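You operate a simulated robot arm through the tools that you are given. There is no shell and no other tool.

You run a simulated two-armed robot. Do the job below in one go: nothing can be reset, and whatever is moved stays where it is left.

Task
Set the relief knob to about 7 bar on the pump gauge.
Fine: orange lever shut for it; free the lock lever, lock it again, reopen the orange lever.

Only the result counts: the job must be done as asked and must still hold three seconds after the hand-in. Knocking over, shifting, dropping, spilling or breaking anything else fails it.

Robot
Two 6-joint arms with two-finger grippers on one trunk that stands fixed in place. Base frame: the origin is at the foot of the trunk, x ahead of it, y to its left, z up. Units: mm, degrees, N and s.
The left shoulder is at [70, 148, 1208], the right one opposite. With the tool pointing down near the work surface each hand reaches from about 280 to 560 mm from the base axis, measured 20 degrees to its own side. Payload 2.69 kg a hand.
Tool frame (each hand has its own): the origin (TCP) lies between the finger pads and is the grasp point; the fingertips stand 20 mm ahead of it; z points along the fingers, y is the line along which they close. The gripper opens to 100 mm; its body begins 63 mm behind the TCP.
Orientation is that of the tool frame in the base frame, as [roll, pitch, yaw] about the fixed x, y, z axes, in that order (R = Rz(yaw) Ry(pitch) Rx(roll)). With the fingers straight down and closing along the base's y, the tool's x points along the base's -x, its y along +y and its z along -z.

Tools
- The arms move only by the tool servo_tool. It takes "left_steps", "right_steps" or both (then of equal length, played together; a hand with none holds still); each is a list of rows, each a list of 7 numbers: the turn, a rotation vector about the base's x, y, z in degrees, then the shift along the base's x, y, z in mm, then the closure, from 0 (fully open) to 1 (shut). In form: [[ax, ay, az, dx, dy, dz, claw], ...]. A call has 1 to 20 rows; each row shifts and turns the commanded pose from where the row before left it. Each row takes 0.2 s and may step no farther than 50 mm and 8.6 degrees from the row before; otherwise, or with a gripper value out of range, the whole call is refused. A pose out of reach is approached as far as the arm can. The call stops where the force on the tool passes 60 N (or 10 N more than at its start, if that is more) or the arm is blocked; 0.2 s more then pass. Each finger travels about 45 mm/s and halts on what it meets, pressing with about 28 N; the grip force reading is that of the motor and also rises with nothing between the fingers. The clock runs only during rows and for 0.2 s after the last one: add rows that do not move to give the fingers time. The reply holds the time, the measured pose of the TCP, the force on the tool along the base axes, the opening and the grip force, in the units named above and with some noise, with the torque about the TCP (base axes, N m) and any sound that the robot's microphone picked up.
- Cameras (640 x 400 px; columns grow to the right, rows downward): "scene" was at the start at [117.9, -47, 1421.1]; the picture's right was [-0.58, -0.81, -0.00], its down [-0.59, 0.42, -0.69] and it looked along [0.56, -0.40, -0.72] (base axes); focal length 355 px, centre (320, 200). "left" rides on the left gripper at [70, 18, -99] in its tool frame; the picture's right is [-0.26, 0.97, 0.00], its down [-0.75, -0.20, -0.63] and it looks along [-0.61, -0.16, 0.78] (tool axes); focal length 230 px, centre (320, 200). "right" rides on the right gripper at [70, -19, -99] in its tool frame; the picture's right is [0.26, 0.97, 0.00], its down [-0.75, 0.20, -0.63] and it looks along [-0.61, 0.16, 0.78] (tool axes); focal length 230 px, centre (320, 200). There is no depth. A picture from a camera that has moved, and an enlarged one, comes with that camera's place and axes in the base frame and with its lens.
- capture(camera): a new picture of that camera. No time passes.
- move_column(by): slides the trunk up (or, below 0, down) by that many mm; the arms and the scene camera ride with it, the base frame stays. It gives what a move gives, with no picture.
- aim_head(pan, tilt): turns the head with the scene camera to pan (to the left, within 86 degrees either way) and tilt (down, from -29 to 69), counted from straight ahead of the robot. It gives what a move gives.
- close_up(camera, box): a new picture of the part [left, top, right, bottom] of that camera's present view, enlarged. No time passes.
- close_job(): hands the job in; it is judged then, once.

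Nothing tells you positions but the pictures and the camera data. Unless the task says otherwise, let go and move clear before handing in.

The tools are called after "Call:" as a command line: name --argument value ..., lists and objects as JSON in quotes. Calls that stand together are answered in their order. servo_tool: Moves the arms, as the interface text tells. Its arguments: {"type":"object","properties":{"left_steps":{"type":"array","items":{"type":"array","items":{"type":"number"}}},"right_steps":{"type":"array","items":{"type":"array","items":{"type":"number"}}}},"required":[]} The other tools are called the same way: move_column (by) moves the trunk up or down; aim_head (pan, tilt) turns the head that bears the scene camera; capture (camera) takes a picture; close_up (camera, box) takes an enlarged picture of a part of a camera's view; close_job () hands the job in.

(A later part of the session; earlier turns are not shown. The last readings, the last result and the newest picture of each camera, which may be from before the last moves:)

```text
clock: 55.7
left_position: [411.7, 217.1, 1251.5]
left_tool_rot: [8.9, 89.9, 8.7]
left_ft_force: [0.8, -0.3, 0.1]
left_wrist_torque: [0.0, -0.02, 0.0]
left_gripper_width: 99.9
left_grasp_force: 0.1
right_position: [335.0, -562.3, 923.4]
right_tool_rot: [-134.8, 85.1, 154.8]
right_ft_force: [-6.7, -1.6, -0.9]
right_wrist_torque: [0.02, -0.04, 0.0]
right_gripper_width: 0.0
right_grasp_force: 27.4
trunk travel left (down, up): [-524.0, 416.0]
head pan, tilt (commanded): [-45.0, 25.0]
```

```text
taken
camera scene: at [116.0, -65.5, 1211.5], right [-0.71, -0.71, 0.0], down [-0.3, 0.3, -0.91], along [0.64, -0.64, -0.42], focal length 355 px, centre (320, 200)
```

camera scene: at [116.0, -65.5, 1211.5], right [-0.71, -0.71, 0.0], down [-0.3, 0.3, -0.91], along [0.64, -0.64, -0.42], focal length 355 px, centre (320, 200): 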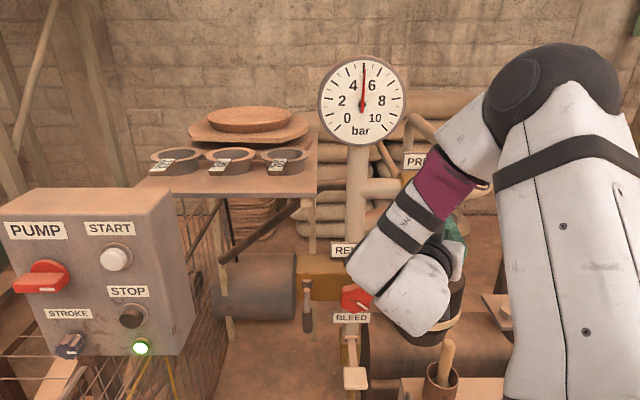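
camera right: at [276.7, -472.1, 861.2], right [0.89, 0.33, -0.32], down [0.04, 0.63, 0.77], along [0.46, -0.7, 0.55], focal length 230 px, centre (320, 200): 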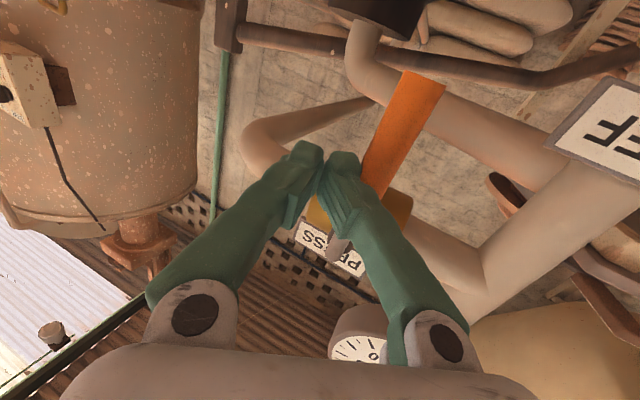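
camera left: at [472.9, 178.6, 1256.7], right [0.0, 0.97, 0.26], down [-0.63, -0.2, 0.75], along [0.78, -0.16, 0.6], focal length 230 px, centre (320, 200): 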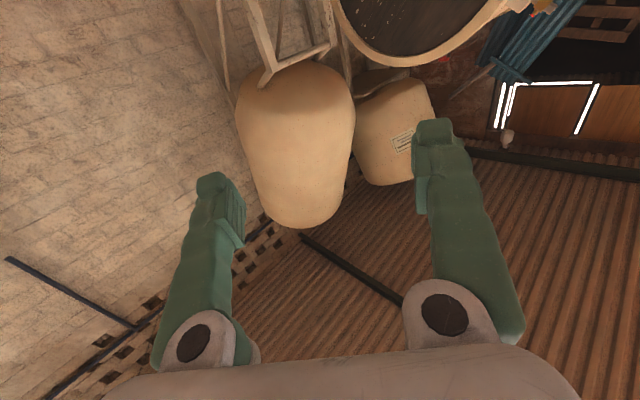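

The lever now looks vertical (shut) with some reaction force, and the gauge reads about 5. I'll nudge a bit more to make sure it is against its stop.

Call:
servo_tool --right_steps '[[0, 0, 0, 4, 4, 5, 1], [0, 0, 0, 0, 0, 0, 1]]'

Call:
close_up --camera "scene" --box '[300, 40, 440, 160]'

Call:
capture --camera "right"

```text
clock: 56.3
left_position: [410.3, 215.7, 1252.2]
left_tool_rot: [29.8, 89.8, 29.6]
left_ft_force: [0.7, 0.5, 0.0]
left_wrist_torque: [-0.02, -0.01, 0.01]
left_gripper_width: 100.2
left_grasp_force: 0.1
right_position: [333.4, -561.4, 929.3]
right_tool_rot: [-137.4, 85.0, 152.1]
right_ft_force: [-16.4, -2.1, -7.5]
right_wrist_torque: [-0.03, 0.11, -0.04]
right_gripper_width: 0.0
right_grasp_force: 27.9
right hand out of reach, approached as far as the arm can: row 1
trunk travel left (down, up): [-524.0, 416.0]
head pan, tilt (commanded): [-45.0, 25.0]
```

```text
3.33 times, centred on (370, 100) of scene
camera zoom: at [113.9, -67.4, 1211.6], right [-0.71, -0.71, 0.0], down [-0.3, 0.3, -0.91], along [0.64, -0.64, -0.42], focal length 1182 px, centre (153, 533)
```

zoom: 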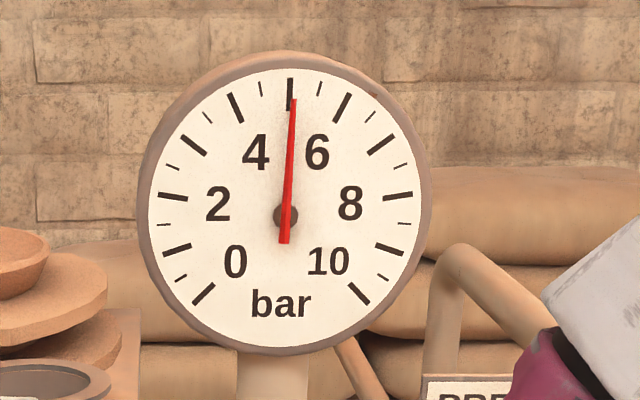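

```text
taken
camera right: at [277.5, -471.0, 867.4], right [0.89, 0.33, -0.31], down [0.04, 0.63, 0.78], along [0.46, -0.7, 0.55], focal length 230 px, centre (320, 200)
```

right: 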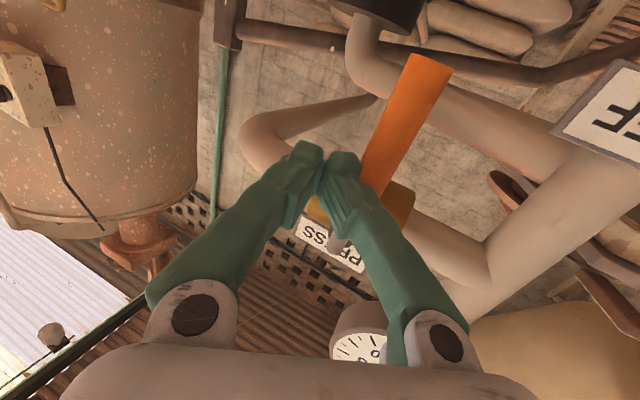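

The lever is against its stop (16 N reaction, gauge steady at about 5.1 with the line shut). Now I'll back off: a little to the right, then straight back from the panel.

Call:
servo_tool --right_steps '[[0, 0, 0, -5, -5, -6, 1], [0, 0, 0, -5, -3, -3, 1], [0, 0, 0, -12, 12, 0, 1], [0, 0, 0, -14, 14, 0, 1], [0, 0, 0, -14, 14, 0, 1]]'

Call:
capture --camera "right"

Call:
capture --camera "scene"

```text
clock: 57.5
left_position: [414.2, 218.4, 1251.6]
left_tool_rot: [56.7, 90.0, 56.5]
left_ft_force: [-0.1, 0.5, 0.6]
left_wrist_torque: [-0.01, 0.0, -0.02]
left_gripper_width: 100.3
left_grasp_force: 0.2
right_position: [288.1, -527.8, 920.3]
right_tool_rot: [-133.8, 85.1, 155.8]
right_ft_force: [0.2, 0.2, -0.4]
right_wrist_torque: [-0.01, -0.02, 0.0]
right_gripper_width: 0.0
right_grasp_force: 27.8
trunk travel left (down, up): [-524.0, 416.0]
head pan, tilt (commanded): [-45.0, 25.0]
```

```text
taken
camera right: at [231.3, -437.6, 859.1], right [0.89, 0.33, -0.32], down [0.04, 0.63, 0.77], along [0.46, -0.7, 0.55], focal length 230 px, centre (320, 200)
```

right: 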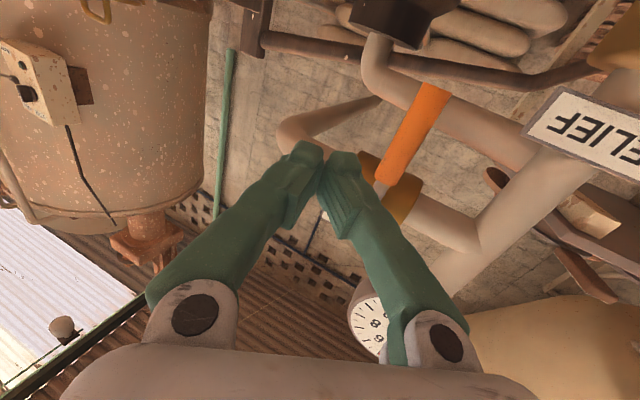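

```text
taken
camera scene: at [117.7, -64.5, 1211.4], right [-0.71, -0.71, 0.0], down [-0.3, 0.3, -0.91], along [0.64, -0.64, -0.42], focal length 355 px, centre (320, 200)
```

scene: 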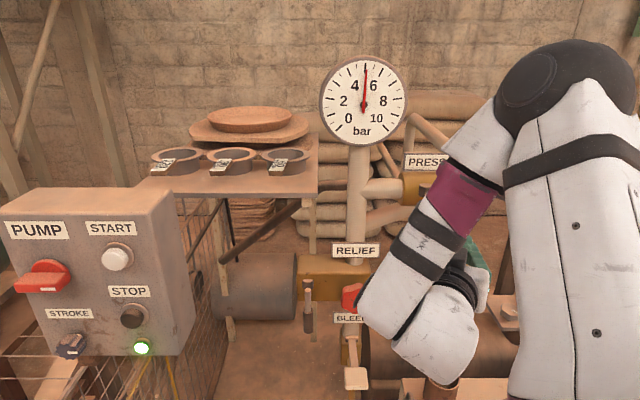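

The lever stays shut and the gauge holds at about 5.1. Next is the lock lever: I'll move the hand left (rising relative to the shoulder), well in front of the panel.

Call:
servo_tool --right_steps '[[0, 0, 0, 12, 14, 12, 1], [0, 0, 3, 12, 14, 12, 1], [0, 0, 3, 12, 14, 12, 1], [0, 0, 3, 12, 14, 12, 1], [0, 0, 3, 12, 14, 12, 1], [0, 0, 3, 12, 14, 12, 1]]'

Call:
capture --camera "scene"

```text
clock: 58.9
left_position: [413.9, 218.7, 1251.1]
left_tool_rot: [-95.2, 89.9, -95.4]
left_ft_force: [0.2, 0.0, 0.3]
left_wrist_torque: [0.0, 0.03, 0.03]
left_gripper_width: 100.1
left_grasp_force: 0.0
right_position: [343.9, -464.5, 1005.6]
right_tool_rot: [-133.8, 85.1, 170.7]
right_ft_force: [-0.3, 0.7, -0.6]
right_wrist_torque: [-0.05, -0.01, -0.02]
right_gripper_width: 0.2
right_grasp_force: 27.8
right hand out of reach, approached as far as the arm can: row 1, 2, 3, 4, 5, 6
trunk travel left (down, up): [-524.0, 416.0]
head pan, tilt (commanded): [-45.0, 25.0]
```

```text
taken
camera scene: at [117.3, -64.6, 1211.5], right [-0.71, -0.71, 0.0], down [-0.3, 0.3, -0.91], along [0.64, -0.64, -0.42], focal length 355 px, centre (320, 200)
```

scene: 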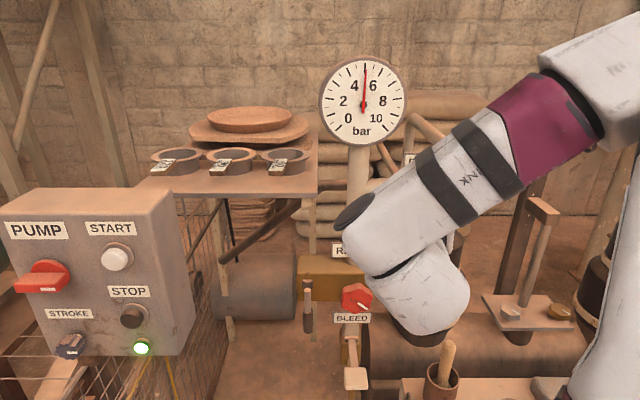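

Call:
servo_tool --right_steps '[[0, 0, 2.5, 12, 12, 10, 1], [0, 0, 2.5, 12, 12, 10, 1], [0, 0, 2.5, 12, 12, 10, 1], [0, 0, 2.5, 12, 12, 10, 1]]'

Call:
capture --camera "right"

```text
clock: 59.9
left_position: [413.5, 217.5, 1251.3]
left_tool_rot: [-116.6, 90.0, -116.7]
left_ft_force: [0.5, -0.4, -1.1]
left_wrist_torque: [0.03, 0.01, 0.0]
left_gripper_width: 100.0
left_grasp_force: 0.0
right_position: [382.0, -435.8, 1051.2]
right_tool_rot: [-134.1, 85.1, -179.5]
right_ft_force: [-0.3, 0.7, -0.8]
right_wrist_torque: [-0.02, -0.04, 0.0]
right_gripper_width: 0.0
right_grasp_force: 28.3
right hand out of reach, approached as far as the arm can: row 1, 2, 3, 4
trunk travel left (down, up): [-524.0, 416.0]
head pan, tilt (commanded): [-45.0, 25.0]
```

```text
taken
camera right: at [292.8, -379.1, 989.4], right [0.66, 0.68, -0.32], down [-0.23, 0.59, 0.77], along [0.71, -0.44, 0.55], focal length 230 px, centre (320, 200)
```

right: 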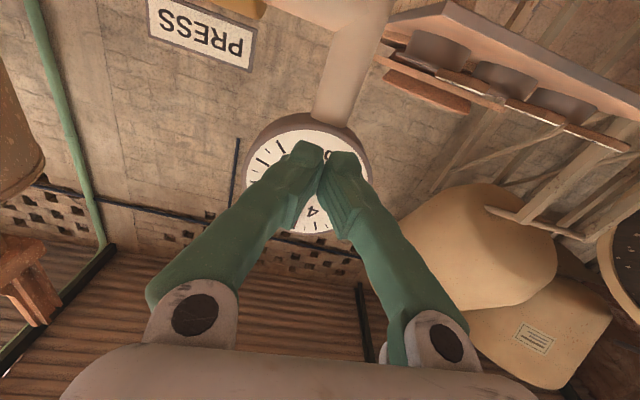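

Hand is now centred in front of the relief block at a safe distance, heading 45°. I'll lower the trunk in steps to bring it to knob height.

Call:
move_column --by -120

Call:
capture --camera "scene"

Call:
capture --camera "right"

Call:
capture --camera "left"

```text
clock: 61.4
left_position: [413.1, 218.4, 1131.3]
left_tool_rot: [42.6, 89.9, 42.4]
left_ft_force: [0.3, -0.5, -0.9]
left_wrist_torque: [-0.07, -0.02, 0.03]
left_gripper_width: 100.1
left_grasp_force: 0.1
right_position: [382.2, -436.9, 931.0]
right_tool_rot: [-134.3, 85.1, -179.7]
right_ft_force: [0.0, 0.1, 0.3]
right_wrist_torque: [0.03, 0.04, -0.02]
right_gripper_width: 0.2
right_grasp_force: 28.3
trunk travel left (down, up): [-404.0, 536.0]
head pan, tilt (commanded): [-45.0, 25.0]
```

```text
taken
camera scene: at [117.6, -64.9, 1091.4], right [-0.71, -0.71, 0.0], down [-0.3, 0.3, -0.91], along [0.64, -0.64, -0.42], focal length 355 px, centre (320, 200)
```

scene: 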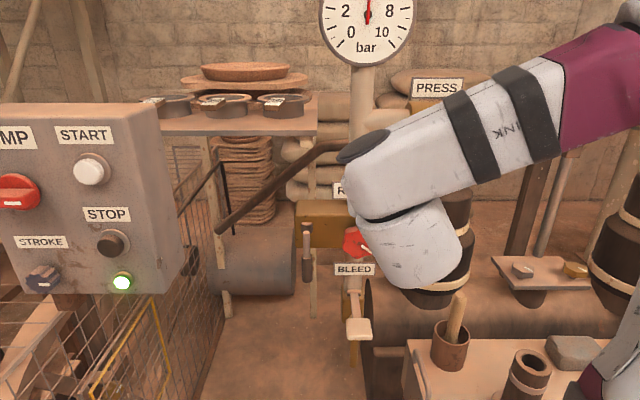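

```text
taken
camera right: at [292.7, -379.3, 869.1], right [0.66, 0.68, -0.32], down [-0.23, 0.59, 0.77], along [0.71, -0.44, 0.55], focal length 230 px, centre (320, 200)
```

right: 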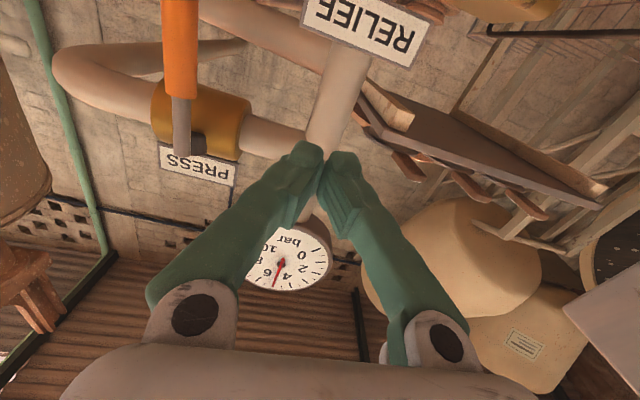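

```text
taken
camera left: at [315.5, 237.6, 1062.8], right [0.0, 0.97, 0.26], down [-0.63, -0.2, 0.75], along [0.78, -0.16, 0.61], focal length 230 px, centre (320, 200)
```

left: 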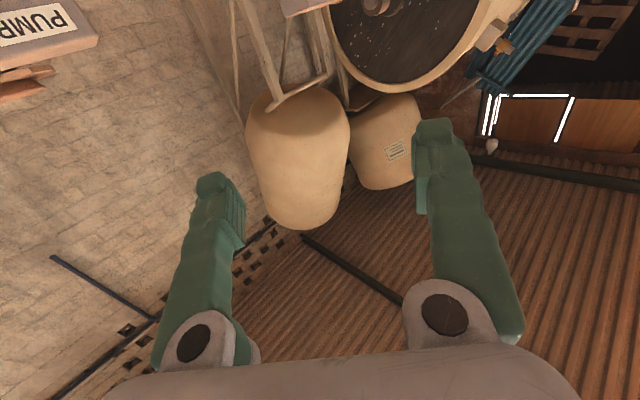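

Call:
aim_head --pan -80 --tilt 35

Call:
capture --camera "scene"

```text
clock: 62.4
left_position: [414.1, 218.7, 1131.3]
left_tool_rot: [-149.7, 90.0, -149.9]
left_ft_force: [-0.3, 0.9, -1.0]
left_wrist_torque: [0.0, -0.01, 0.03]
left_gripper_width: 100.0
left_grasp_force: 0.1
right_position: [382.2, -437.2, 931.2]
right_tool_rot: [-134.4, 85.1, -179.8]
right_ft_force: [-0.9, 0.6, 0.6]
right_wrist_torque: [0.04, -0.01, -0.02]
right_gripper_width: 0.0
right_grasp_force: 28.0
trunk travel left (down, up): [-404.0, 536.0]
head pan, tilt (commanded): [-80.0, 35.0]
```

```text
taken
camera scene: at [68.0, -86.6, 1075.7], right [-0.98, -0.17, 0.0], down [-0.1, 0.56, -0.82], along [0.14, -0.81, -0.57], focal length 355 px, centre (320, 200)
```

scene: 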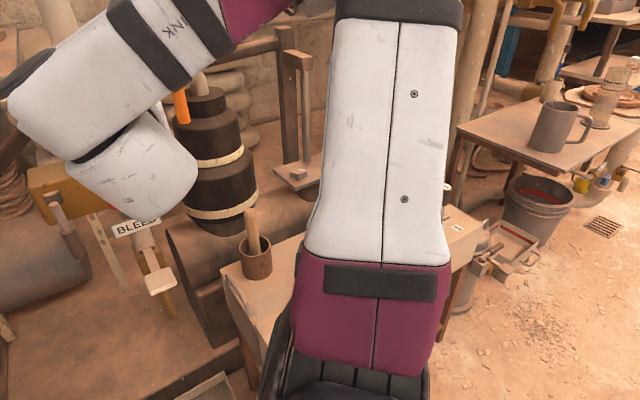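

The upper arm slopes up and away from the white box, so there's room to lower more.

Call:
move_column --by -110

Call:
aim_head --pan -42 --tilt 15

Call:
capture --camera "scene"

Call:
capture --camera "right"

```text
clock: 63.9
left_position: [413.3, 218.0, 1020.5]
left_tool_rot: [-134.7, 89.9, -134.9]
left_ft_force: [-0.1, -0.4, 0.3]
left_wrist_torque: [0.0, 0.01, 0.01]
left_gripper_width: 100.1
left_grasp_force: 0.1
right_position: [382.0, -437.2, 820.9]
right_tool_rot: [-134.3, 85.1, -179.6]
right_ft_force: [0.2, 0.1, 0.2]
right_wrist_torque: [0.0, 0.0, 0.02]
right_gripper_width: 0.2
right_grasp_force: 28.7
trunk travel left (down, up): [-294.0, 646.0]
head pan, tilt (commanded): [-80.0, 35.0]
```

```text
clock: 64.9
left_position: [413.8, 218.3, 1020.9]
left_tool_rot: [29.8, 89.9, 29.7]
left_ft_force: [-0.2, 0.0, 0.7]
left_wrist_torque: [-0.02, 0.01, -0.02]
left_gripper_width: 99.7
left_grasp_force: 0.0
right_position: [382.0, -437.0, 820.9]
right_tool_rot: [-134.4, 85.1, -179.9]
right_ft_force: [0.2, -0.8, -0.7]
right_wrist_torque: [0.0, -0.02, 0.02]
right_gripper_width: 0.0
right_grasp_force: 28.1
trunk travel left (down, up): [-294.0, 646.0]
head pan, tilt (commanded): [-42.0, 15.0]
```

```text
taken
camera scene: at [122.0, -62.4, 997.6], right [-0.67, -0.74, 0.0], down [-0.19, 0.17, -0.97], along [0.72, -0.65, -0.26], focal length 355 px, centre (320, 200)
```

scene: 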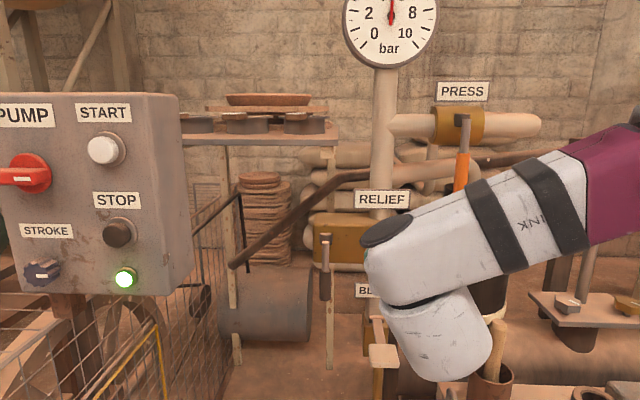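

```text
taken
camera right: at [292.8, -379.3, 759.0], right [0.66, 0.68, -0.32], down [-0.23, 0.59, 0.77], along [0.71, -0.44, 0.55], focal length 230 px, centre (320, 200)
```

right: 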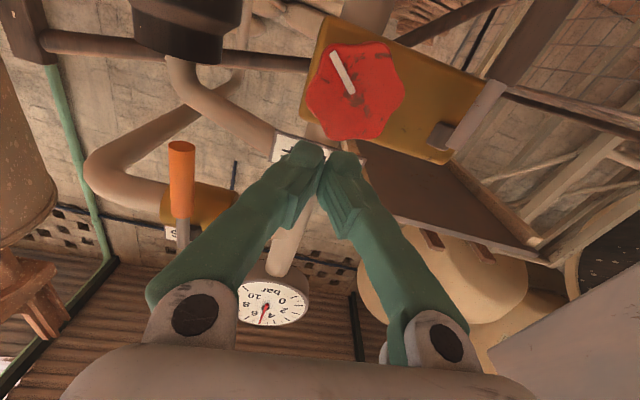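

Call:
close_up --camera "right" --box '[270, 0, 550, 180]'

Call:
close_up --camera "scene" --box '[280, 170, 440, 400]'

```text
2.22 times, centred on (410, 90) of right
camera zoom: at [292.8, -379.3, 759.0], right [0.66, 0.68, -0.32], down [-0.23, 0.59, 0.77], along [0.71, -0.44, 0.55], focal length 511 px, centre (120, 444)
```

zoom: 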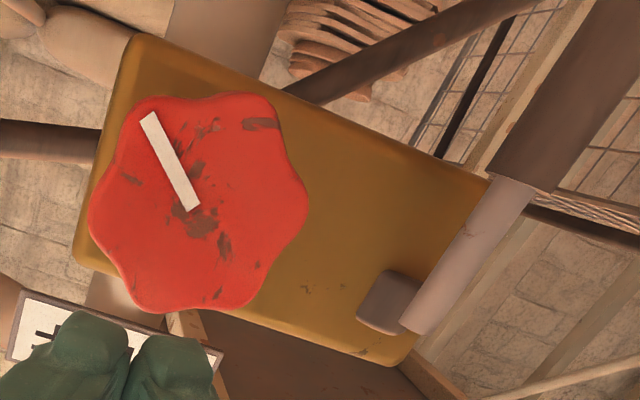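

```text
1.74 times, centred on (360, 285) of scene
camera zoom: at [122.0, -62.4, 997.6], right [-0.67, -0.74, 0.0], down [-0.19, 0.17, -0.97], along [0.72, -0.65, -0.26], focal length 617 px, centre (250, 52)
```

zoom: 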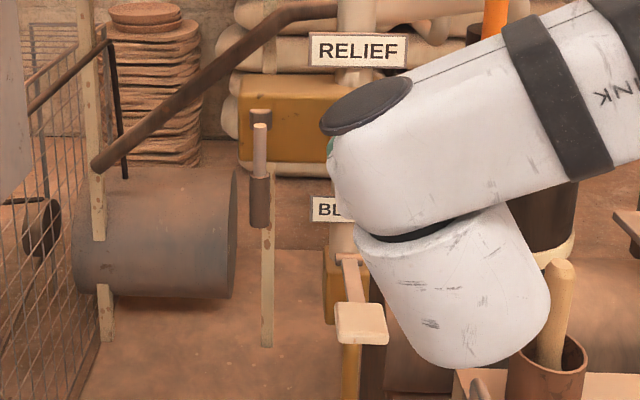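

I see the 6-lobed knob face-on and the lock lever hanging left of it (about b=+57 mm along the panel, z 687–793). The bleed paddle sits just below, so I'll roll the hand so its camera goes to the left side rather than underneath.

Call:
servo_tool --right_steps '[[5.785, -5.785, 0, 0, 0, 0, 1], [5.785, -5.785, 0, 0, 0, 0, 1], [5.785, -5.785, 0, 0, 0, 0, 1], [5.785, -5.785, 0, 0, 0, 0, 1], [5.785, -5.785, 0, 0, 0, 0, 1], [5.785, -5.785, 0, 0, 0, 0, 1], [5.785, -5.785, 0, 0, 0, 0, 1], [5.785, -5.785, 0, 0, 0, 0, 1], [5.785, -5.785, 0, 0, 0, 0, 1], [5.785, -5.785, 0, 0, 0, 0, 1], [5.785, -5.785, 0, 0, 0, 0, 1]]'

Call:
capture --camera "right"

Call:
capture --camera "scene"

```text
clock: 67.3
left_position: [413.6, 217.5, 1021.0]
left_tool_rot: [-142.1, 90.0, -142.2]
left_ft_force: [0.6, -0.3, -0.4]
left_wrist_torque: [0.03, -0.01, -0.01]
left_gripper_width: 100.1
left_grasp_force: 0.1
right_position: [385.3, -432.2, 819.7]
right_tool_rot: [90.5, 3.3, 48.5]
right_ft_force: [0.3, -0.1, 0.3]
right_wrist_torque: [0.01, 0.02, -0.03]
right_gripper_width: 0.2
right_grasp_force: 28.1
right hand out of reach, approached as far as the arm can: row 5
trunk travel left (down, up): [-294.0, 646.0]
head pan, tilt (commanded): [-42.0, 15.0]
```

```text
taken
camera right: at [355.9, -315.1, 797.3], right [0.21, 0.23, 0.95], down [-0.96, -0.14, 0.25], along [0.19, -0.96, 0.19], focal length 230 px, centre (320, 200)
```

right: 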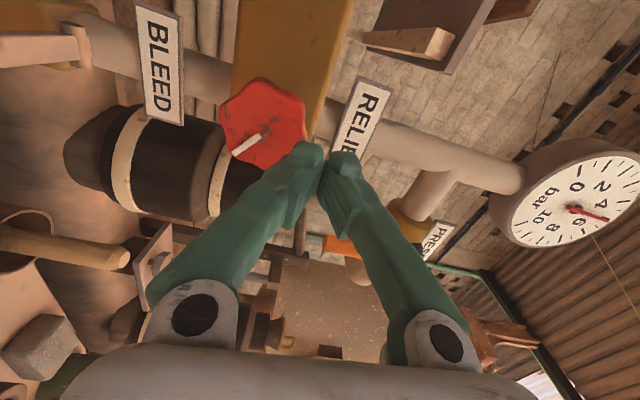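

```text
taken
camera scene: at [122.0, -62.2, 997.6], right [-0.67, -0.74, 0.0], down [-0.19, 0.17, -0.97], along [0.72, -0.65, -0.26], focal length 355 px, centre (320, 200)
```

scene: 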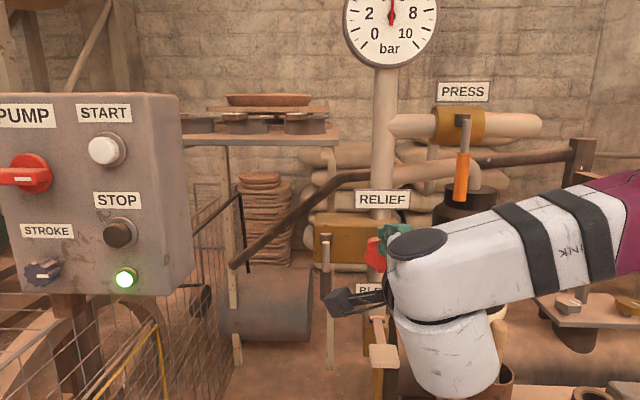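

The camera is now on the left and the gauge is even visible from it. Next I'll move left/lower to position the closed fingers between knob and lock lever, below knob level, still in front.

Call:
servo_tool --right_steps '[[0, 0, -1.2, 13, 13, 4, 1], [0, 0, -1.2, 13, 13, 4, 1], [0, 0, -1.1, 12, 12, 4, 1], [0, 0, 0, 0, 0, 0, 1]]'

Call:
move_column --by -60

Call:
capture --camera "right"

Call:
capture --camera "scene"

```text
clock: 68.3
left_position: [414.7, 217.6, 1021.0]
left_tool_rot: [54.8, 90.0, 54.6]
left_ft_force: [0.2, -0.1, 0.1]
left_wrist_torque: [-0.01, 0.02, -0.01]
left_gripper_width: 100.2
left_grasp_force: 0.0
right_position: [424.2, -417.6, 831.4]
right_tool_rot: [90.6, 3.6, 45.1]
right_ft_force: [-0.4, -0.2, -0.2]
right_wrist_torque: [0.01, 0.03, 0.0]
right_gripper_width: 0.1
right_grasp_force: 27.4
right hand out of reach, approached as far as the arm can: row 2, 3
trunk travel left (down, up): [-294.0, 646.0]
head pan, tilt (commanded): [-42.0, 15.0]
```

```text
clock: 69.3
left_position: [413.5, 217.5, 961.2]
left_tool_rot: [-123.6, 89.9, -123.7]
left_ft_force: [0.7, 0.2, -0.6]
left_wrist_torque: [0.0, 0.0, -0.01]
left_gripper_width: 99.8
left_grasp_force: 0.0
right_position: [424.1, -417.4, 771.0]
right_tool_rot: [90.6, 3.3, 45.2]
right_ft_force: [0.4, 0.2, -0.2]
right_wrist_torque: [0.02, 0.02, -0.02]
right_gripper_width: 0.1
right_grasp_force: 28.4
trunk travel left (down, up): [-234.0, 706.0]
head pan, tilt (commanded): [-42.0, 15.0]
```

```text
taken
camera right: at [400.5, -298.6, 749.0], right [0.23, 0.22, 0.95], down [-0.96, -0.08, 0.25], along [0.13, -0.97, 0.19], focal length 230 px, centre (320, 200)
```

right: 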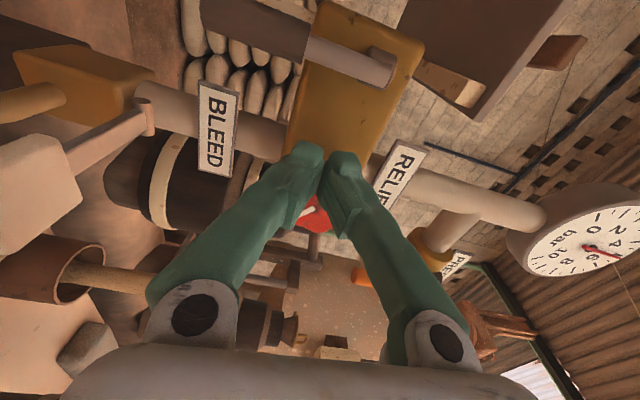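

```text
taken
camera scene: at [121.8, -62.3, 937.6], right [-0.67, -0.74, 0.0], down [-0.19, 0.17, -0.97], along [0.72, -0.65, -0.26], focal length 355 px, centre (320, 200)
```

scene: 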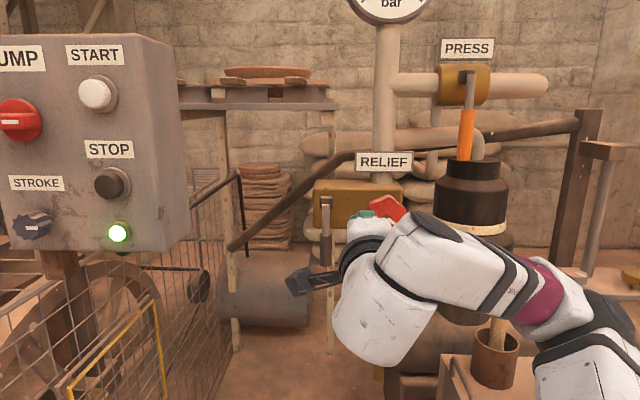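

The arm's elbow is now lower, near the mortar. I'll check its clearance before going on.

Call:
aim_head --pan -75 --tilt 30

Call:
capture --camera "scene"

```text
clock: 70.3
left_position: [413.4, 217.9, 962.2]
left_tool_rot: [-152.5, 90.0, -152.7]
left_ft_force: [0.0, 0.6, -1.0]
left_wrist_torque: [0.01, -0.02, -0.01]
left_gripper_width: 99.8
left_grasp_force: 0.2
right_position: [424.6, -418.3, 771.2]
right_tool_rot: [90.6, 3.4, 45.2]
right_ft_force: [0.0, -0.2, 0.0]
right_wrist_torque: [-0.02, -0.01, 0.02]
right_gripper_width: 0.0
right_grasp_force: 27.8
trunk travel left (down, up): [-234.0, 706.0]
head pan, tilt (commanded): [-75.0, 30.0]
```

```text
taken
camera scene: at [76.1, -87.2, 913.5], right [-0.97, -0.26, 0.0], down [-0.13, 0.48, -0.87], along [0.23, -0.84, -0.5], focal length 355 px, centre (320, 200)
```

scene: 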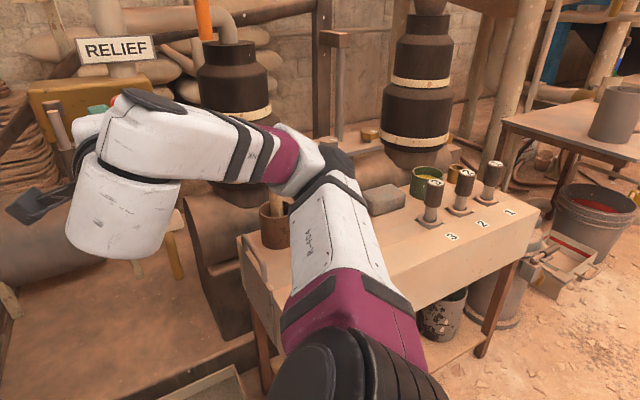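

The elbow is clear (the table and mortar are well behind it). I'll shift left a bit and lower to about z=730.

Call:
servo_tool --right_steps '[[0, 0, 0, 6, 10, 2, 1], [0, 0, 0, 3, 3, 0, 1], [0, 0, 0, 0, 0, 0, 1]]'

Call:
move_column --by -40

Call:
aim_head --pan -42 --tilt 5

Call:
capture --camera "right"

Call:
capture --camera "scene"

```text
clock: 71.1
left_position: [412.9, 217.1, 961.5]
left_tool_rot: [-150.7, 89.9, -150.8]
left_ft_force: [-0.1, -0.5, 0.7]
left_wrist_torque: [0.01, 0.03, 0.0]
left_gripper_width: 99.9
left_grasp_force: 0.1
right_position: [434.3, -415.8, 772.7]
right_tool_rot: [90.5, 3.5, 45.4]
right_ft_force: [0.3, 0.1, 0.1]
right_wrist_torque: [0.02, -0.01, 0.02]
right_gripper_width: 0.2
right_grasp_force: 28.0
right hand out of reach, approached as far as the arm can: row 1
trunk travel left (down, up): [-234.0, 706.0]
head pan, tilt (commanded): [-75.0, 30.0]
```

```text
clock: 71.9
left_position: [413.6, 217.3, 921.9]
left_tool_rot: [57.0, 89.9, 56.8]
left_ft_force: [0.0, 0.4, -0.5]
left_wrist_torque: [-0.01, 0.02, 0.0]
left_gripper_width: 100.0
left_grasp_force: 0.0
right_position: [433.7, -415.0, 732.2]
right_tool_rot: [90.4, 3.4, 45.3]
right_ft_force: [-0.3, 0.3, -0.2]
right_wrist_torque: [0.0, 0.0, 0.04]
right_gripper_width: 0.0
right_grasp_force: 28.2
trunk travel left (down, up): [-194.0, 746.0]
head pan, tilt (commanded): [-75.0, 30.0]
```

```text
clock: 72.9
left_position: [414.2, 217.6, 921.1]
left_tool_rot: [-153.9, 90.0, -154.0]
left_ft_force: [0.2, 0.7, -0.3]
left_wrist_torque: [-0.03, -0.03, 0.03]
left_gripper_width: 99.8
left_grasp_force: 0.0
right_position: [433.7, -415.7, 731.3]
right_tool_rot: [90.5, 3.4, 45.2]
right_ft_force: [0.1, 0.5, 0.3]
right_wrist_torque: [0.0, -0.04, 0.02]
right_gripper_width: 0.1
right_grasp_force: 27.9
trunk travel left (down, up): [-194.0, 746.0]
head pan, tilt (commanded): [-42.0, 5.0]
```

```text
taken
camera right: at [410.8, -297.1, 710.3], right [0.23, 0.22, 0.95], down [-0.96, -0.08, 0.25], along [0.13, -0.97, 0.19], focal length 230 px, centre (320, 200)
```

right: 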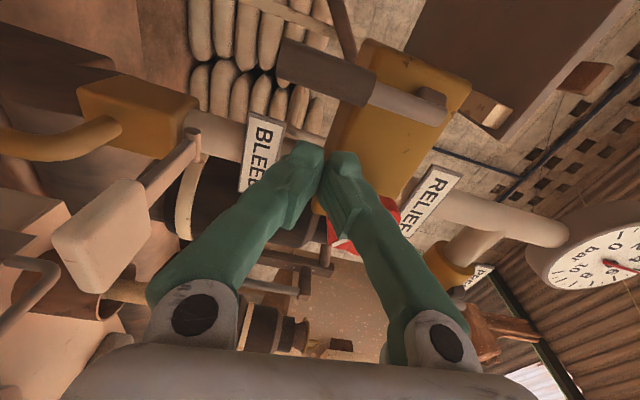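

```text
taken
camera scene: at [120.8, -61.3, 913.8], right [-0.67, -0.74, 0.0], down [-0.07, 0.06, -1.0], along [0.74, -0.67, -0.09], focal length 355 px, centre (320, 200)
```

scene: 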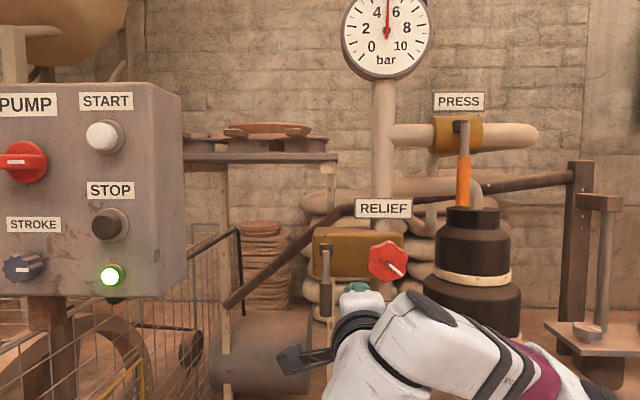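

Excellent frontal view now: the PRESS lever is vertical, gauge about 5, lock lever hanging left of the knob. I'll advance the closed fingers to the right side of the lock lever, below the knob.

Call:
servo_tool --right_steps '[[0, 0, 0, 5, 5, -3, 1], [0, 0, 0, 8, -8, 0, 1], [0, 0, 0, 8, -8, 0, 1], [0, 0, 0, 6, -6, 0, 1], [0, 0, 0, 0, 0, 0, 1]]'

Call:
close_up --camera "scene" --box '[270, 180, 470, 340]'

Call:
capture --camera "right"

```text
clock: 74.1
left_position: [414.1, 217.7, 921.3]
left_tool_rot: [28.0, 90.0, 27.8]
left_ft_force: [0.3, 0.3, 0.0]
left_wrist_torque: [0.0, -0.01, -0.02]
left_gripper_width: 100.0
left_grasp_force: 0.0
right_position: [462.0, -436.4, 727.8]
right_tool_rot: [90.5, 3.5, 45.3]
right_ft_force: [0.9, -0.9, 0.2]
right_wrist_torque: [0.02, -0.03, 0.01]
right_gripper_width: 0.2
right_grasp_force: 28.2
right hand out of reach, approached as far as the arm can: row 1
trunk travel left (down, up): [-194.0, 746.0]
head pan, tilt (commanded): [-42.0, 5.0]
```

```text
2.50 times, centred on (370, 260) of scene
camera zoom: at [120.9, -61.3, 913.8], right [-0.67, -0.74, 0.0], down [-0.06, 0.06, -1.0], along [0.74, -0.67, -0.09], focal length 887 px, centre (195, 50)
```

zoom: 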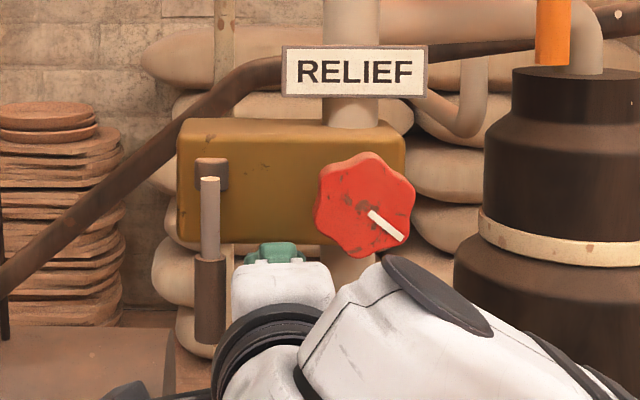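

```text
taken
camera right: at [439.2, -316.7, 707.1], right [0.23, 0.22, 0.95], down [-0.96, -0.08, 0.25], along [0.13, -0.97, 0.19], focal length 230 px, centre (320, 200)
```

right: 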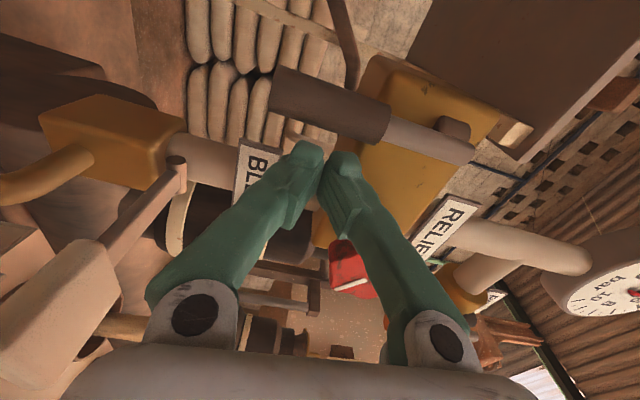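

Fingers are beside the lock lever's grip. I'll push gently left and feel.

Call:
servo_tool --right_steps '[[0, 0, 0, 5, 5, 0, 1], [0, 0, 0, 5, 5, 0, 1], [0, 0, 0, 0, 0, 0, 1]]'

Call:
close_up --camera "scene" --box '[270, 180, 470, 340]'

Call:
capture --camera "right"

```text
clock: 74.9
left_position: [413.7, 217.9, 922.4]
left_tool_rot: [28.2, 90.0, 28.1]
left_ft_force: [-0.2, -0.1, 0.4]
left_wrist_torque: [-0.01, -0.02, -0.03]
left_gripper_width: 99.9
left_grasp_force: 0.0
right_position: [464.3, -432.9, 731.5]
right_tool_rot: [90.6, 3.5, 45.6]
right_ft_force: [0.2, 0.3, 0.1]
right_wrist_torque: [0.02, -0.02, 0.02]
right_gripper_width: 0.0
right_grasp_force: 28.1
right hand out of reach, approached as far as the arm can: row 1, 2
trunk travel left (down, up): [-194.0, 746.0]
head pan, tilt (commanded): [-42.0, 5.0]
```

```text
2.50 times, centred on (370, 260) of scene
camera zoom: at [120.9, -61.3, 913.8], right [-0.67, -0.74, 0.0], down [-0.06, 0.06, -1.0], along [0.74, -0.67, -0.09], focal length 887 px, centre (195, 50)
```

zoom: 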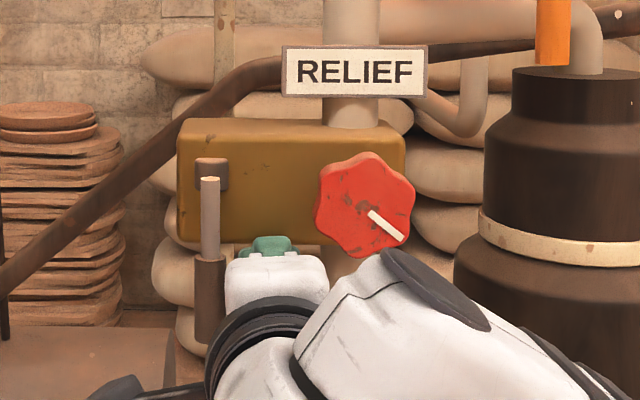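

```text
taken
camera right: at [440.3, -313.6, 710.7], right [0.23, 0.22, 0.95], down [-0.96, -0.09, 0.25], along [0.14, -0.97, 0.19], focal length 230 px, centre (320, 200)
```

right: 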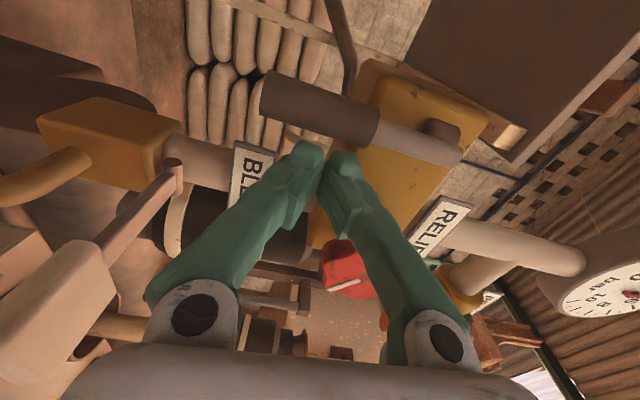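

Call:
servo_tool --right_steps '[[0, 0, 0, 7, 7, 9, 1], [0, 0, 0, 0, 0, 0, 1]]'

Call:
move_column --by -10

Call:
servo_tool --right_steps '[[0, 0, 0, 5, 5, 6, 1], [0, 0, 0, 0, 0, 0, 1]]'

Call:
close_up --camera "scene" --box '[270, 180, 470, 340]'

Call:
capture --camera "right"

```text
clock: 75.5
left_position: [414.0, 216.8, 920.2]
left_tool_rot: [24.8, 90.0, 24.6]
left_ft_force: [-0.1, 0.0, 0.0]
left_wrist_torque: [-0.02, 0.0, 0.0]
left_gripper_width: 100.0
left_grasp_force: 0.0
right_position: [464.3, -429.8, 742.8]
right_tool_rot: [90.6, 3.3, 45.6]
right_ft_force: [1.0, 0.2, 0.6]
right_wrist_torque: [0.01, 0.0, -0.03]
right_gripper_width: 0.0
right_grasp_force: 28.0
right hand out of reach, approached as far as the arm can: row 1
trunk travel left (down, up): [-194.0, 746.0]
head pan, tilt (commanded): [-42.0, 5.0]
```

```text
clock: 76.1
left_position: [414.3, 218.0, 911.3]
left_tool_rot: [-130.7, 89.9, -130.8]
left_ft_force: [-0.3, 0.5, 0.1]
left_wrist_torque: [0.0, -0.01, -0.02]
left_gripper_width: 100.1
left_grasp_force: 0.0
right_position: [465.2, -429.9, 733.1]
right_tool_rot: [90.6, 3.4, 45.6]
right_ft_force: [0.0, 0.2, -0.7]
right_wrist_torque: [-0.04, 0.01, 0.0]
right_gripper_width: 0.1
right_grasp_force: 28.5
trunk travel left (down, up): [-184.0, 756.0]
head pan, tilt (commanded): [-42.0, 5.0]
```

```text
clock: 76.7
left_position: [413.1, 217.4, 911.8]
left_tool_rot: [-155.0, 90.0, -155.1]
left_ft_force: [0.3, 0.6, 0.1]
left_wrist_torque: [-0.02, -0.07, 0.0]
left_gripper_width: 100.1
left_grasp_force: 0.1
right_position: [467.8, -428.0, 739.1]
right_tool_rot: [90.7, 3.5, 45.8]
right_ft_force: [-0.1, -1.0, -0.5]
right_wrist_torque: [-0.02, -0.01, 0.01]
right_gripper_width: 0.0
right_grasp_force: 27.5
right hand out of reach, approached as far as the arm can: row 1
trunk travel left (down, up): [-184.0, 756.0]
head pan, tilt (commanded): [-42.0, 5.0]
```

```text
2.50 times, centred on (370, 260) of scene
camera zoom: at [120.9, -61.3, 903.8], right [-0.67, -0.74, 0.0], down [-0.06, 0.06, -1.0], along [0.74, -0.67, -0.09], focal length 887 px, centre (195, 50)
```

zoom: 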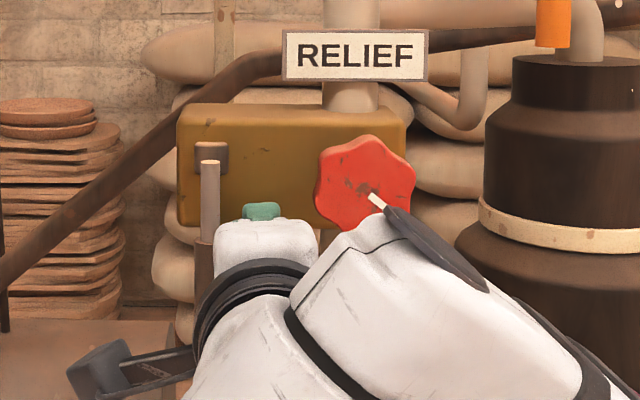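

```text
taken
camera right: at [443.7, -309.4, 718.1], right [0.23, 0.22, 0.95], down [-0.96, -0.09, 0.25], along [0.14, -0.97, 0.19], focal length 230 px, centre (320, 200)
```

right: 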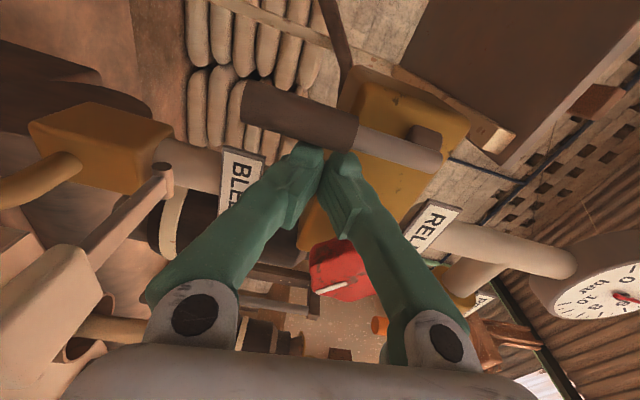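

Leftward travel is being limited again; yawing the hand so the fingertips swing left should help.

Call:
servo_tool --right_steps '[[0, 0, 4, 0, 0, 4, 1], [0, 0, 4, 2, 2, 4, 1], [0, 0, 4, 2, 2, 4, 1], [0, 0, 0, 0, 0, 0, 1]]'

Call:
close_up --camera "scene" --box '[270, 180, 470, 340]'

Call:
capture --camera "right"

```text
clock: 77.7
left_position: [414.2, 216.5, 911.7]
left_tool_rot: [-34.4, 90.0, -34.7]
left_ft_force: [-0.4, -0.1, 0.3]
left_wrist_torque: [-0.02, 0.02, 0.03]
left_gripper_width: 100.3
left_grasp_force: 0.1
right_position: [470.7, -424.7, 750.8]
right_tool_rot: [90.6, 3.4, 57.5]
right_ft_force: [-2.3, -2.2, -0.9]
right_wrist_torque: [0.01, 0.05, -0.02]
right_gripper_width: 0.0
right_grasp_force: 28.2
trunk travel left (down, up): [-184.0, 756.0]
head pan, tilt (commanded): [-42.0, 5.0]
```

```text
2.50 times, centred on (370, 260) of scene
camera zoom: at [120.5, -61.8, 903.8], right [-0.67, -0.74, 0.0], down [-0.06, 0.06, -1.0], along [0.74, -0.67, -0.09], focal length 887 px, centre (195, 50)
```

zoom: 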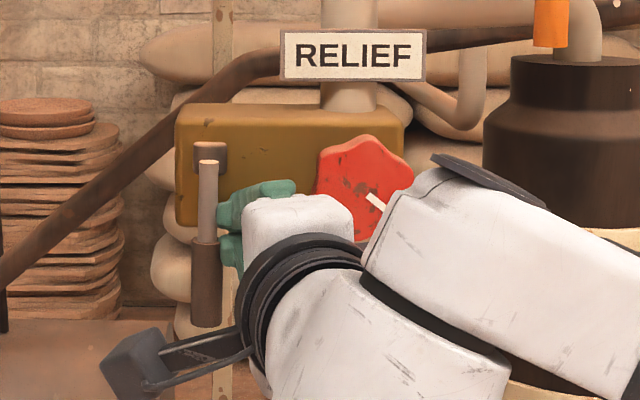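

```text
taken
camera right: at [422.8, -312.5, 729.6], right [0.18, 0.26, 0.95], down [-0.93, -0.28, 0.25], along [0.34, -0.92, 0.19], focal length 230 px, centre (320, 200)
```

right: 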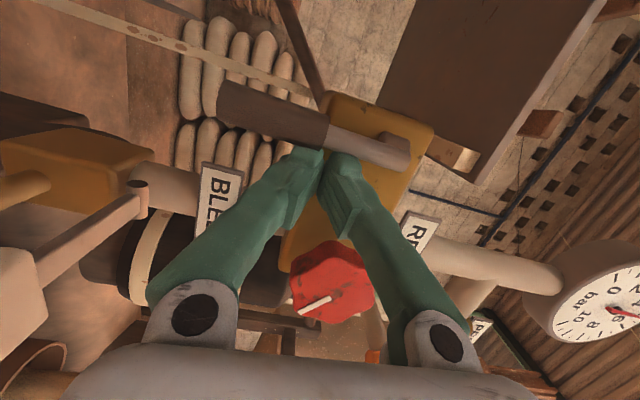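

There is light contact (about 3 N). I'll push a bit further left and watch whether the lever swings or resists.

Call:
servo_tool --right_steps '[[0, 0, 2, 3, 3, 1, 1], [0, 0, 2, 3, 3, 1, 1], [0, 0, 0, 0, 0, 0, 1]]'

Call:
close_up --camera "scene" --box '[270, 180, 470, 340]'

Call:
capture --camera "right"

```text
clock: 78.5
left_position: [413.8, 216.3, 911.3]
left_tool_rot: [97.9, 89.9, 97.7]
left_ft_force: [-0.4, 0.0, -0.1]
left_wrist_torque: [0.01, 0.01, 0.0]
left_gripper_width: 100.2
left_grasp_force: 0.0
right_position: [477.2, -418.1, 752.3]
right_tool_rot: [90.8, 3.3, 61.5]
right_ft_force: [-4.3, -8.6, -4.4]
right_wrist_torque: [0.0, -0.05, -0.12]
right_gripper_width: 0.0
right_grasp_force: 29.7
trunk travel left (down, up): [-184.0, 756.0]
head pan, tilt (commanded): [-42.0, 5.0]
```

```text
2.50 times, centred on (370, 260) of scene
camera zoom: at [120.5, -63.2, 903.7], right [-0.67, -0.74, 0.0], down [-0.06, 0.06, -1.0], along [0.74, -0.67, -0.09], focal length 887 px, centre (195, 50)
```

zoom: 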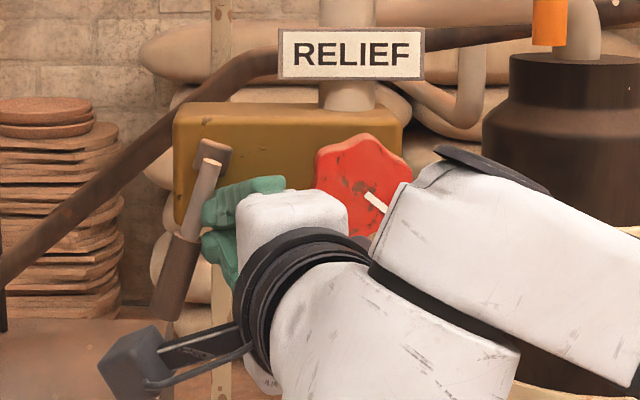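

```text
taken
camera right: at [421.7, -310.9, 730.9], right [0.16, 0.27, 0.95], down [-0.9, -0.35, 0.25], along [0.4, -0.9, 0.19], focal length 230 px, centre (320, 200)
```

right: 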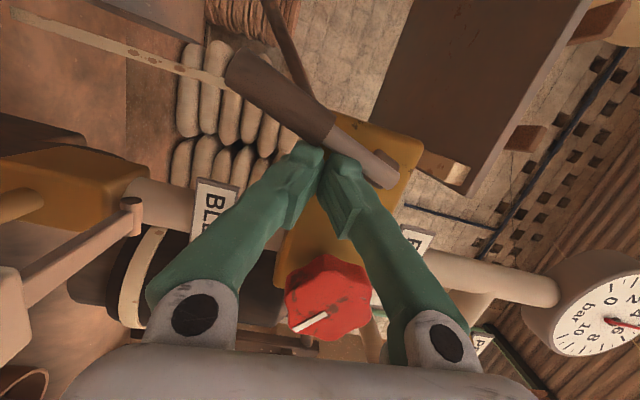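

The lock lever swings left with about 10 N, so that's the free direction. I'll keep pushing along its arc (left and up).

Call:
servo_tool --right_steps '[[0, 0, 1.5, 4, 4, 1, 1], [0, 0, 1.5, 4, 4, 2, 1], [0, 0, 1.5, 4, 4, 2, 1], [0, 0, 1.5, 4, 4, 3, 1], [0, 0, 0, 0, 0, 0, 1]]'

Call:
close_up --camera "scene" --box '[270, 180, 470, 340]'

Call:
capture --camera "right"

```text
clock: 79.7
left_position: [413.8, 213.4, 910.8]
left_tool_rot: [85.2, 89.7, 84.9]
left_ft_force: [0.3, -0.1, -0.3]
left_wrist_torque: [-0.01, -0.01, -0.04]
left_gripper_width: 100.1
left_grasp_force: 0.1
right_position: [493.9, -406.5, 756.7]
right_tool_rot: [91.3, 3.1, 67.5]
right_ft_force: [-32.1, -1.7, -36.6]
right_wrist_torque: [0.25, -0.63, -0.17]
right_gripper_width: 0.2
right_grasp_force: 29.5
trunk travel left (down, up): [-184.0, 756.0]
head pan, tilt (commanded): [-42.0, 5.0]
```

```text
2.50 times, centred on (370, 260) of scene
camera zoom: at [119.4, -66.1, 903.2], right [-0.67, -0.74, 0.0], down [-0.06, 0.06, -1.0], along [0.74, -0.67, -0.09], focal length 887 px, centre (195, 50)
```

zoom: 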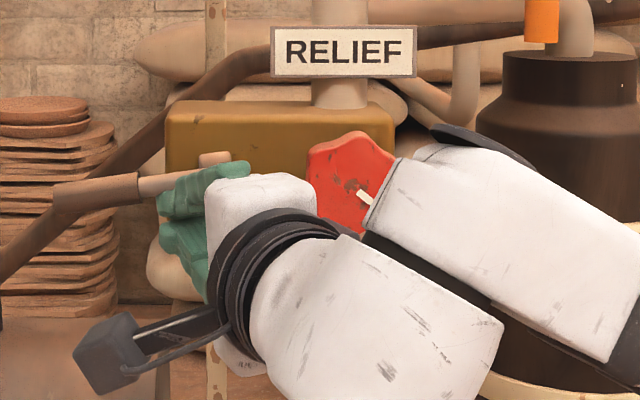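

```text
taken
camera right: at [426.3, -304.1, 736.8], right [0.14, 0.28, 0.95], down [-0.86, -0.44, 0.26], along [0.49, -0.85, 0.18], focal length 230 px, centre (320, 200)
```

right: 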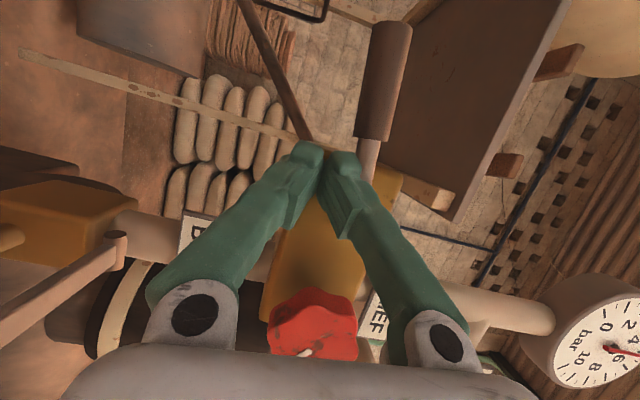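

The lever has swung to nearly horizontal and now resists (about 49 N), so it's at its stop. I'll relieve the pressure and see whether it stays.

Call:
servo_tool --right_steps '[[0, 0, 0, -4, -4, -6, 1], [0, 0, 0, -4, -4, -6, 1], [0, 0, 0, 0, 0, 0, 1]]'

Call:
close_up --camera "scene" --box '[270, 180, 470, 340]'

Call:
capture --camera "right"

```text
clock: 80.5
left_position: [414.8, 216.5, 911.7]
left_tool_rot: [51.8, 90.0, 51.4]
left_ft_force: [0.6, 1.4, 0.5]
left_wrist_torque: [-0.04, 0.03, -0.03]
left_gripper_width: 100.0
left_grasp_force: 0.0
right_position: [486.2, -410.3, 751.1]
right_tool_rot: [90.5, 3.5, 67.5]
right_ft_force: [-0.8, -0.2, 0.9]
right_wrist_torque: [0.0, 0.03, 0.01]
right_gripper_width: 0.1
right_grasp_force: 29.5
trunk travel left (down, up): [-184.0, 756.0]
head pan, tilt (commanded): [-42.0, 5.0]
```

```text
2.50 times, centred on (370, 260) of scene
camera zoom: at [121.2, -61.2, 904.0], right [-0.67, -0.74, 0.0], down [-0.07, 0.06, -1.0], along [0.74, -0.67, -0.09], focal length 887 px, centre (195, 50)
```

zoom: 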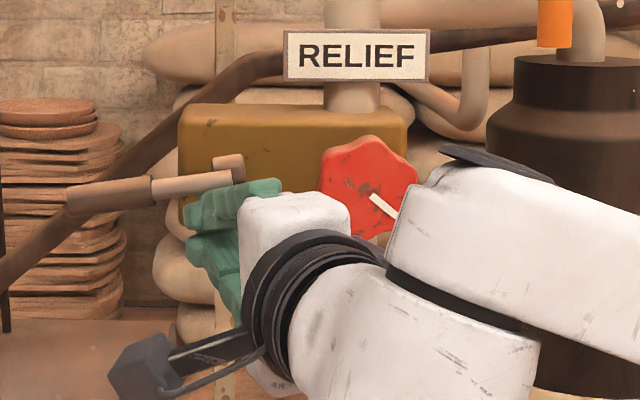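

```text
taken
camera right: at [418.6, -309.0, 729.2], right [0.13, 0.29, 0.95], down [-0.86, -0.44, 0.25], along [0.49, -0.85, 0.19], focal length 230 px, centre (320, 200)
```

right: 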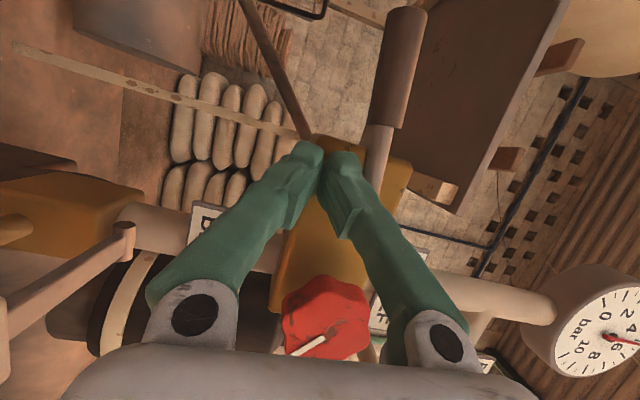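

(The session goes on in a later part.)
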